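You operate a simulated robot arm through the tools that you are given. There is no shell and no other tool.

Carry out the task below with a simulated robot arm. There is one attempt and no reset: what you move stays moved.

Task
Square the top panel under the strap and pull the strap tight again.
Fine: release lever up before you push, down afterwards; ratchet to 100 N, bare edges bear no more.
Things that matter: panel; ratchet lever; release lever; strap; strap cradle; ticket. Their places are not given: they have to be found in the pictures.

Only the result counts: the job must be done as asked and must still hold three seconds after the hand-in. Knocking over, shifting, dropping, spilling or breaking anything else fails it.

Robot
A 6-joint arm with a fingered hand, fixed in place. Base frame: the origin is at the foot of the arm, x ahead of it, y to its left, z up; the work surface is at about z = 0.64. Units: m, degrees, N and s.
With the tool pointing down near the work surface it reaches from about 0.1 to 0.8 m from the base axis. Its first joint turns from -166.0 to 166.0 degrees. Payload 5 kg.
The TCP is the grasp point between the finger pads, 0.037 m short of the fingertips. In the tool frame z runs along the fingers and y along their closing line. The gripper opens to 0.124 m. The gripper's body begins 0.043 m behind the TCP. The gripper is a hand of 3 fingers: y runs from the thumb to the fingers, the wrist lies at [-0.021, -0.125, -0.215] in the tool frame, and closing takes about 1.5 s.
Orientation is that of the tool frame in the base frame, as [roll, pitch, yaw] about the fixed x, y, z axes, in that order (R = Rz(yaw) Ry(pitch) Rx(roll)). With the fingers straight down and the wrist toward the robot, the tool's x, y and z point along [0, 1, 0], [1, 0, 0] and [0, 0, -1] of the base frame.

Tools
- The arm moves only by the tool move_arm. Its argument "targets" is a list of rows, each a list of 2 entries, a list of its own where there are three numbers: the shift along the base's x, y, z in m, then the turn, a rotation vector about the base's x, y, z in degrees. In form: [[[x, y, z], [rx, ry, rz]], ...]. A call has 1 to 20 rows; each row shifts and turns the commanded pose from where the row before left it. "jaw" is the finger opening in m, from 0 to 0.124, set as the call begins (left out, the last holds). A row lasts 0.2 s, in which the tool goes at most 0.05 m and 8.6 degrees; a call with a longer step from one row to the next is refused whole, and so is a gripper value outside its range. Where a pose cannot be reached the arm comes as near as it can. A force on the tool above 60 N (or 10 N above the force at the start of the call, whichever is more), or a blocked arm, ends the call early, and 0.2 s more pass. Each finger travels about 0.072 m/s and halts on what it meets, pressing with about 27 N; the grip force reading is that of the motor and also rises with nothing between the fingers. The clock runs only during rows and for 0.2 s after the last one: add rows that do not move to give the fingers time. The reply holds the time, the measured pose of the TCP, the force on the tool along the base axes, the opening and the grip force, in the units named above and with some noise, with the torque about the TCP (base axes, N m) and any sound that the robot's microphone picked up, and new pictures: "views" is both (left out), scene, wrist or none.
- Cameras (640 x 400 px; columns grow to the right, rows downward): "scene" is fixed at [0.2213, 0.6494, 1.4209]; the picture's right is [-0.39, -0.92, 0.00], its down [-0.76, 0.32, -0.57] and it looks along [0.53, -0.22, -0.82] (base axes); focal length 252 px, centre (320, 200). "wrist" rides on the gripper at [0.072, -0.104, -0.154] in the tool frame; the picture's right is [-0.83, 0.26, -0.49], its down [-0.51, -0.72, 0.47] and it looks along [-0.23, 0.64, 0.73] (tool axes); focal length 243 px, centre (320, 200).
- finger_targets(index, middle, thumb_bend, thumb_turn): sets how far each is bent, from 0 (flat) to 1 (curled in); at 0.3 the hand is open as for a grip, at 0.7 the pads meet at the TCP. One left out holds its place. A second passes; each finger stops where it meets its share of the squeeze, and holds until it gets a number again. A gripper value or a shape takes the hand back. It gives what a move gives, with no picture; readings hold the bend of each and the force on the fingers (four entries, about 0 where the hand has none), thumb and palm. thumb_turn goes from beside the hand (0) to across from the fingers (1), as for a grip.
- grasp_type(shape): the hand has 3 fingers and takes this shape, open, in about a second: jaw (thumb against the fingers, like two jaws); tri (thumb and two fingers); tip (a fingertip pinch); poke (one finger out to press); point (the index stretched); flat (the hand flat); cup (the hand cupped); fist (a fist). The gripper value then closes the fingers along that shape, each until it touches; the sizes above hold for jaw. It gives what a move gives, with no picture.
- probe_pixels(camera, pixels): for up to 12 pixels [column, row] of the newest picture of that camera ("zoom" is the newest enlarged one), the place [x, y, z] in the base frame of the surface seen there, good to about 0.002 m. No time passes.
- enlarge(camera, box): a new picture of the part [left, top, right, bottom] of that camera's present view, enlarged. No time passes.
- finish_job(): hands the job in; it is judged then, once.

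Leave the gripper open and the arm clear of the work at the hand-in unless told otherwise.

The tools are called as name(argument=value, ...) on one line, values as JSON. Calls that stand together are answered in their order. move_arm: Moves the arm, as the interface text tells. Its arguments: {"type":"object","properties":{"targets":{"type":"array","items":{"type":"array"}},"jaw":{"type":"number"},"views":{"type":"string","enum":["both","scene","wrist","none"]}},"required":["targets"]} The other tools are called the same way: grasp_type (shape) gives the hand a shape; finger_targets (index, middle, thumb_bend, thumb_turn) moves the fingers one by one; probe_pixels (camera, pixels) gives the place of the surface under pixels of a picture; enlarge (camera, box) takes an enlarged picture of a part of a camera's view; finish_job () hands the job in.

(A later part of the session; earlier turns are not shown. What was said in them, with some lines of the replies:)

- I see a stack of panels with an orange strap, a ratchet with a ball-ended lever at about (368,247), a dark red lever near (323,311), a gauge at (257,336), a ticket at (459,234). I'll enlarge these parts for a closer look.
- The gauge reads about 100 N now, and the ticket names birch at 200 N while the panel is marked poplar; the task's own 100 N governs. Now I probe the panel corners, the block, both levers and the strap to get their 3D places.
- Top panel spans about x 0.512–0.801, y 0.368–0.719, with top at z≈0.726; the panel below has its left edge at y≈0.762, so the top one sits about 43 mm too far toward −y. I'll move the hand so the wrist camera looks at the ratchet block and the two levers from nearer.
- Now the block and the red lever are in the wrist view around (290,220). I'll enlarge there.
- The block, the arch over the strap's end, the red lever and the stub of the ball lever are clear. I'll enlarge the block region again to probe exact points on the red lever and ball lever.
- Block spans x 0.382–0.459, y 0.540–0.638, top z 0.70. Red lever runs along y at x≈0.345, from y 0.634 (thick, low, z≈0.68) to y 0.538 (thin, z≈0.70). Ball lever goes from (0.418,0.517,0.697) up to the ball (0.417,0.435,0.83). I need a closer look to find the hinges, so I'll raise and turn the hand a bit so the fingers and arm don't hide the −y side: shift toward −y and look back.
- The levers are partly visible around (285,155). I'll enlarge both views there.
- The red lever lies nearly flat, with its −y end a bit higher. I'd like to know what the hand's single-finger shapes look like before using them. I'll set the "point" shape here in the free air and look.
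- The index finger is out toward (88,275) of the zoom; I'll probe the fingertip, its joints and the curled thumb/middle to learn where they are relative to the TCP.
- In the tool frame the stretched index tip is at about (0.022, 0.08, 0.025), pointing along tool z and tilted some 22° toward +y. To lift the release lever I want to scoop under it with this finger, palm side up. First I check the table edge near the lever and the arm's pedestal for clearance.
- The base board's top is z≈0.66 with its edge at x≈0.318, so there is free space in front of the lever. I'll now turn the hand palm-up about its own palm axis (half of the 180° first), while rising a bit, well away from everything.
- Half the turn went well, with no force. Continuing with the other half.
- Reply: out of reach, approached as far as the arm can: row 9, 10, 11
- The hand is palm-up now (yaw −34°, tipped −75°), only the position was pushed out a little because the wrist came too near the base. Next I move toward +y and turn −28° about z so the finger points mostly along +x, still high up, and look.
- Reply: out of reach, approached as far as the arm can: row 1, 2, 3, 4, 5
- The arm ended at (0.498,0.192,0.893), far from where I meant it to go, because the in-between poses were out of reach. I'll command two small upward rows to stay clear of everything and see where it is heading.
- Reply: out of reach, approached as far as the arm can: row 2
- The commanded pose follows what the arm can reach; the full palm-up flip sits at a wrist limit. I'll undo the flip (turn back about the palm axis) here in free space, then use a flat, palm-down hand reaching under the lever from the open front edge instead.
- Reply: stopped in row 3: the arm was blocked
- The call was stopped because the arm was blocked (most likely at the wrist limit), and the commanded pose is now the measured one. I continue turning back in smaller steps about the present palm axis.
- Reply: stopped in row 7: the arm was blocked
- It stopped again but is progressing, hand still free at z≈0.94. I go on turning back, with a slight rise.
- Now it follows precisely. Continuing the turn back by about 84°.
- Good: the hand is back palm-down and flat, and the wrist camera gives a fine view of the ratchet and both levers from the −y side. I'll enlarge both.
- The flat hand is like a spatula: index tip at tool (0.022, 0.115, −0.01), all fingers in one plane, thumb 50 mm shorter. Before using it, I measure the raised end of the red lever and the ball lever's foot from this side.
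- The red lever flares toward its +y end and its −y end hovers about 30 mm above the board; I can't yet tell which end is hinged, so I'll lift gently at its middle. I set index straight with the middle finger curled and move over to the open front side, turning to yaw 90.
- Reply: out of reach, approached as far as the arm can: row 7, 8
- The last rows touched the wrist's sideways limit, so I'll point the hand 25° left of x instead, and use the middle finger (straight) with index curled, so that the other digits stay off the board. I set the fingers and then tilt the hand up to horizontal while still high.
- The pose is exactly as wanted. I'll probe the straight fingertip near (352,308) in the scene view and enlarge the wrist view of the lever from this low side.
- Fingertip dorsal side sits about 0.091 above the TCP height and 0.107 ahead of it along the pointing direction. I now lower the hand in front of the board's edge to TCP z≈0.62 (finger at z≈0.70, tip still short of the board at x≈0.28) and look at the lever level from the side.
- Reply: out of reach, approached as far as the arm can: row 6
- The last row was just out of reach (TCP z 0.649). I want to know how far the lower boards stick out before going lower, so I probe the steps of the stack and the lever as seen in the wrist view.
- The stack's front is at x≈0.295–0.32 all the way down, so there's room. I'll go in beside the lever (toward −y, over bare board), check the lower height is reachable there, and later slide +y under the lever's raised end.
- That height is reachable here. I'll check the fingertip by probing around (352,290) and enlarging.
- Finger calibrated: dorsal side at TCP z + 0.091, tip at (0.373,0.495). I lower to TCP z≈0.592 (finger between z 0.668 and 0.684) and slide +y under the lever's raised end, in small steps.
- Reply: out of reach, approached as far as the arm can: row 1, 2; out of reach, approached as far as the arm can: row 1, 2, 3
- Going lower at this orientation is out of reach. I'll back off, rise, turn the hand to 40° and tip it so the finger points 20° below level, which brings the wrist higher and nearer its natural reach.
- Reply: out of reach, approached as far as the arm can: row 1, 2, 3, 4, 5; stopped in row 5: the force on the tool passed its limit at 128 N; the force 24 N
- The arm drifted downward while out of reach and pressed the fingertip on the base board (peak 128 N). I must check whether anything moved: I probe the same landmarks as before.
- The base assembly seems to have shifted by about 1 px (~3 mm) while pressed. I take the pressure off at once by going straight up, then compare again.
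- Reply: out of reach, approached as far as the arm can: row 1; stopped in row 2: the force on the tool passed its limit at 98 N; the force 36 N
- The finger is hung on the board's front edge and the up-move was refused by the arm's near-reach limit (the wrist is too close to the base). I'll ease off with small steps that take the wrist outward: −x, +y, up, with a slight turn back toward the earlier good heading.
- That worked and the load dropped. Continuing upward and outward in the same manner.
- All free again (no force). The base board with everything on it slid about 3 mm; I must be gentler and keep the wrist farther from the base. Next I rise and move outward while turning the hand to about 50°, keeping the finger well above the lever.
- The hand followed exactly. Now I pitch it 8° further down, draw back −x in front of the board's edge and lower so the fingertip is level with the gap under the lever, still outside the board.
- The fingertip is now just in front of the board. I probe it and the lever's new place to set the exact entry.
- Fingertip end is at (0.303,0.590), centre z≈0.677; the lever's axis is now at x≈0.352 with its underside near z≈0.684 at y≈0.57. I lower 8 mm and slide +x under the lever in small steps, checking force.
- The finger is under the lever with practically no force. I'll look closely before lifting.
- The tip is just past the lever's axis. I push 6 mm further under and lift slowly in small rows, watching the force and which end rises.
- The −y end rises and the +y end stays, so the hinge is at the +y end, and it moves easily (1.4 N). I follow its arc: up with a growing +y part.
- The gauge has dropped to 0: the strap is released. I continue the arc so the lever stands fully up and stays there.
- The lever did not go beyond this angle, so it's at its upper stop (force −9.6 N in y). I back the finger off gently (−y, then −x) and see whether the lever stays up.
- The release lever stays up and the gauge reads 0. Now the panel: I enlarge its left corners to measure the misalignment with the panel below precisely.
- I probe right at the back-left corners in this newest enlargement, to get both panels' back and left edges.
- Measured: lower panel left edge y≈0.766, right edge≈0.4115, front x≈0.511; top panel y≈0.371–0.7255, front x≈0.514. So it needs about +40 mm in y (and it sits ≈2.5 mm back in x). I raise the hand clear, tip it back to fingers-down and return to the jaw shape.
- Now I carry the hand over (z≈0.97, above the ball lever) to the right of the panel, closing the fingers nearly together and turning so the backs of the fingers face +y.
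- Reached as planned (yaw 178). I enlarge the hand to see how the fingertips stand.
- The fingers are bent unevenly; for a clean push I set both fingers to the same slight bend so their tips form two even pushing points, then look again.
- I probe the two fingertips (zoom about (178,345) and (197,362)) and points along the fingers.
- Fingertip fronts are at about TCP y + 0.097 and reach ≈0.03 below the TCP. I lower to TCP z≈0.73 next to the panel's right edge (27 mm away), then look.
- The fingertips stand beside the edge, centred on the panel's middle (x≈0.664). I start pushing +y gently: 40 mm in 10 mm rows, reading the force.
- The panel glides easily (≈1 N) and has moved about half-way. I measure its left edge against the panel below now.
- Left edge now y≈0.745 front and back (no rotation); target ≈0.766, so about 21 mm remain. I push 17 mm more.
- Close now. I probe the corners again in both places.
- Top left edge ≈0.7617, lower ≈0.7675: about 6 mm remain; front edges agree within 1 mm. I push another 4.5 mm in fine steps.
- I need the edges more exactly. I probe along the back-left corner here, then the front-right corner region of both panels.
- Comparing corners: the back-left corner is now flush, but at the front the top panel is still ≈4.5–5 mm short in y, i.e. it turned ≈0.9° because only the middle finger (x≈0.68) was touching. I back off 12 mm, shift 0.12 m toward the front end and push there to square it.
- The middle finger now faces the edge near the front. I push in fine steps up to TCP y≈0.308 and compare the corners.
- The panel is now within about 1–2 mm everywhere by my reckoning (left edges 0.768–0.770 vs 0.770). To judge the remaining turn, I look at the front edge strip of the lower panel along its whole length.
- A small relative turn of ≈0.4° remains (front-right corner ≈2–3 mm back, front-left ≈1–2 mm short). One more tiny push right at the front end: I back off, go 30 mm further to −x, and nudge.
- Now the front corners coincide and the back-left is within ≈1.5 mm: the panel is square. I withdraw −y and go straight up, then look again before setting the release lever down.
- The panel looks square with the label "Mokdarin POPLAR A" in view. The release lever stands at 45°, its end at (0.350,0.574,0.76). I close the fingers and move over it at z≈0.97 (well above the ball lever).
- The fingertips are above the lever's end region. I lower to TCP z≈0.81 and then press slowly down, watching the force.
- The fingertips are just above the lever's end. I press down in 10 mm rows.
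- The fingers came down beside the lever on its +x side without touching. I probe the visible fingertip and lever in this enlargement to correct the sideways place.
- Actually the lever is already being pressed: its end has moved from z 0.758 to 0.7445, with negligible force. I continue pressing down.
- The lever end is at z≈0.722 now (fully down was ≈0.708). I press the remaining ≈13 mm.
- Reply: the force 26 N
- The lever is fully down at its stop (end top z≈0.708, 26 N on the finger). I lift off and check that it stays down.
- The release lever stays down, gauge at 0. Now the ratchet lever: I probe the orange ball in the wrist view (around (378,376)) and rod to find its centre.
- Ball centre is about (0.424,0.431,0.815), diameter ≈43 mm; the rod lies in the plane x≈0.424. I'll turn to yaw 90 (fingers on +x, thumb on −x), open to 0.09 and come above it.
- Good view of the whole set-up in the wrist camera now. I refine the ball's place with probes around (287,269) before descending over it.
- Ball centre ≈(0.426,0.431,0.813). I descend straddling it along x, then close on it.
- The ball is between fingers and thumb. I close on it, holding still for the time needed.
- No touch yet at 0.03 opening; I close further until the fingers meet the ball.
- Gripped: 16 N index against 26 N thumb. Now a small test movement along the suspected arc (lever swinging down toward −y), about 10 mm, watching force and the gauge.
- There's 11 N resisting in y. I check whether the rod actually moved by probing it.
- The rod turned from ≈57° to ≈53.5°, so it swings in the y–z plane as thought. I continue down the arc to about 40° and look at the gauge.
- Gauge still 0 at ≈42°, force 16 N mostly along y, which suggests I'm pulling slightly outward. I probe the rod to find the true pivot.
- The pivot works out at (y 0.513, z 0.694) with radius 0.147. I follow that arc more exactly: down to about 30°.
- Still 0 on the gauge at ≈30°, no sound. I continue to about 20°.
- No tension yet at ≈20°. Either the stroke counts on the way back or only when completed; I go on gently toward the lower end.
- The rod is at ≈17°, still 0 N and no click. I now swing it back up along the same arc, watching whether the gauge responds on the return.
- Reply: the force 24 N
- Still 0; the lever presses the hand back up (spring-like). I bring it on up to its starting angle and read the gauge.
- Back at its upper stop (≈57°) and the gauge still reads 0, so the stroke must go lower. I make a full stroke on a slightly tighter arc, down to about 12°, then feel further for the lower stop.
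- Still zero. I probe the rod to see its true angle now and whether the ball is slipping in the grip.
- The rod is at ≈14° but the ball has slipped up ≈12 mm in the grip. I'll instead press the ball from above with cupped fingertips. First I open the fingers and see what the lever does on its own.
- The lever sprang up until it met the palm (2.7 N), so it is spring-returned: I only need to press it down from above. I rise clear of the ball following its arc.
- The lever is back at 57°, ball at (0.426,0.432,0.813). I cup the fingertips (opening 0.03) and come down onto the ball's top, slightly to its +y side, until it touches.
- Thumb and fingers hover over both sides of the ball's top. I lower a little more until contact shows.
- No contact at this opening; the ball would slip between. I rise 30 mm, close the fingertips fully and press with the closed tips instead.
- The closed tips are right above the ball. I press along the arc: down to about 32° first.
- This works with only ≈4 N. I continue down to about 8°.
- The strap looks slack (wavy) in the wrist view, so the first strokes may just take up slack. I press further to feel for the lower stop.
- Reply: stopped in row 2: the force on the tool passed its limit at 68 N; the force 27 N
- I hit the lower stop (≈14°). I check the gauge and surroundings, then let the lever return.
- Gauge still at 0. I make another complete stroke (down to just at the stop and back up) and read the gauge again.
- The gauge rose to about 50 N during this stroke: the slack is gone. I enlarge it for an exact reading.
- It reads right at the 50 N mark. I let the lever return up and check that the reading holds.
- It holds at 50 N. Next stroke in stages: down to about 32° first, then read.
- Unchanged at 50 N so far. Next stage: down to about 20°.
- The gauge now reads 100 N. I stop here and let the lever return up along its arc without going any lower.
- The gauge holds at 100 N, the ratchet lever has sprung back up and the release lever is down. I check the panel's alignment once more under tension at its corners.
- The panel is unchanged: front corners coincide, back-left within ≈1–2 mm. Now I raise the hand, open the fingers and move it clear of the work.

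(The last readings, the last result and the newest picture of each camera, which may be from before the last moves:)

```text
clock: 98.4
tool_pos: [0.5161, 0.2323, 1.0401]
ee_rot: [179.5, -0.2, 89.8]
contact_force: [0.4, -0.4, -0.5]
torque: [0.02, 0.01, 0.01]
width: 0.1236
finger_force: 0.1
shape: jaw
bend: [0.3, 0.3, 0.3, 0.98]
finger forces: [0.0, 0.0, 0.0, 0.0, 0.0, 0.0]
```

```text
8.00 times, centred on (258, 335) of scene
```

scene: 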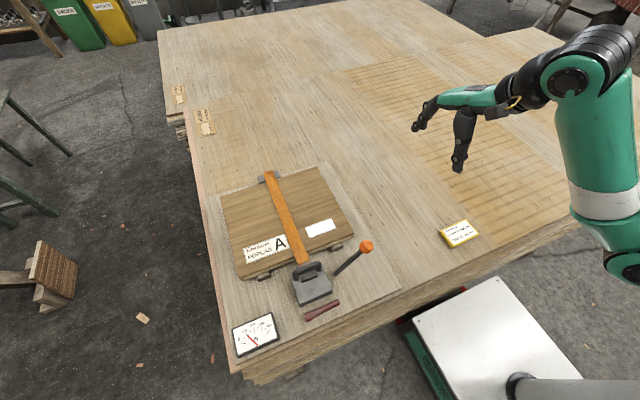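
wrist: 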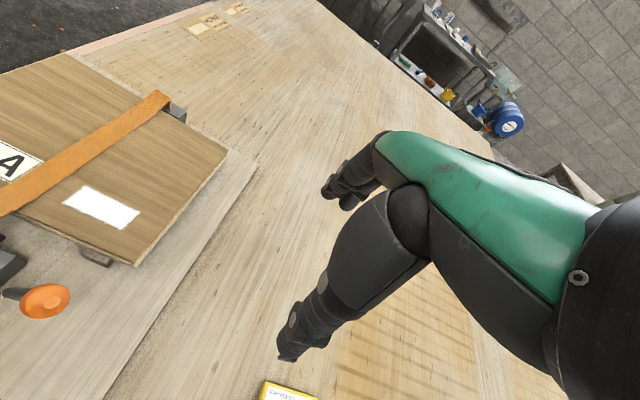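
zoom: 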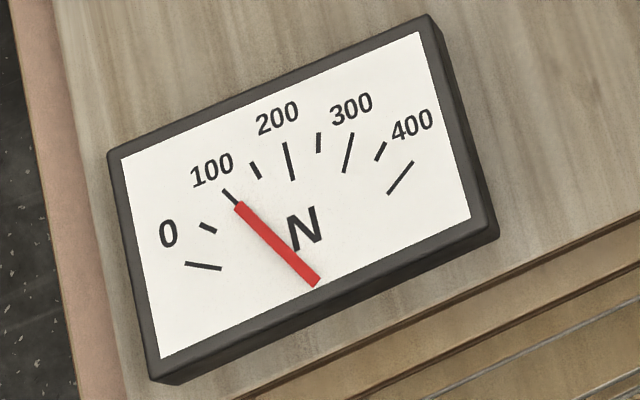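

Everything stands as wanted: panel squared, release lever down, gauge steady at 100 N, ticket untouched, and the hand is open and clear. The ticket's 200 N is for Wendacor birch, not this poplar panel, so the asked 100 N stands. Handing in.

finish_job()

```text
The job is handed in.
```

The top panel is square under the strap, and the strap is tight again at 100 N on the gauge. I've handed the job in.

- **Panel:** I raised the release lever before pushing. The panel then slid about 40 mm toward +y. Its front corners now sit flush with the panel below, and the back-left corner is about 1–2 mm out.
- **Strap:** I pressed the release lever fully down again before ratcheting. The gauge went from 0 to 50 to 100 N and held there after the ratchet lever sprang back.
- **Ticket:** It lists 200 N, but for Wendacor birch. This panel is marked Mokdarin poplar, so I kept to your 100 N. I didn't touch the ticket.
- **Base board shifted:** Early on the arm ran out of reach and pressed the fingertip on the base board, peaking at 128 N. The board and everything on it slid about 3–4 mm, and I didn't push it back. If a shift that small counts against "shifting anything else", the job could fail on it.

The gripper is open and the arm is clear of the work.
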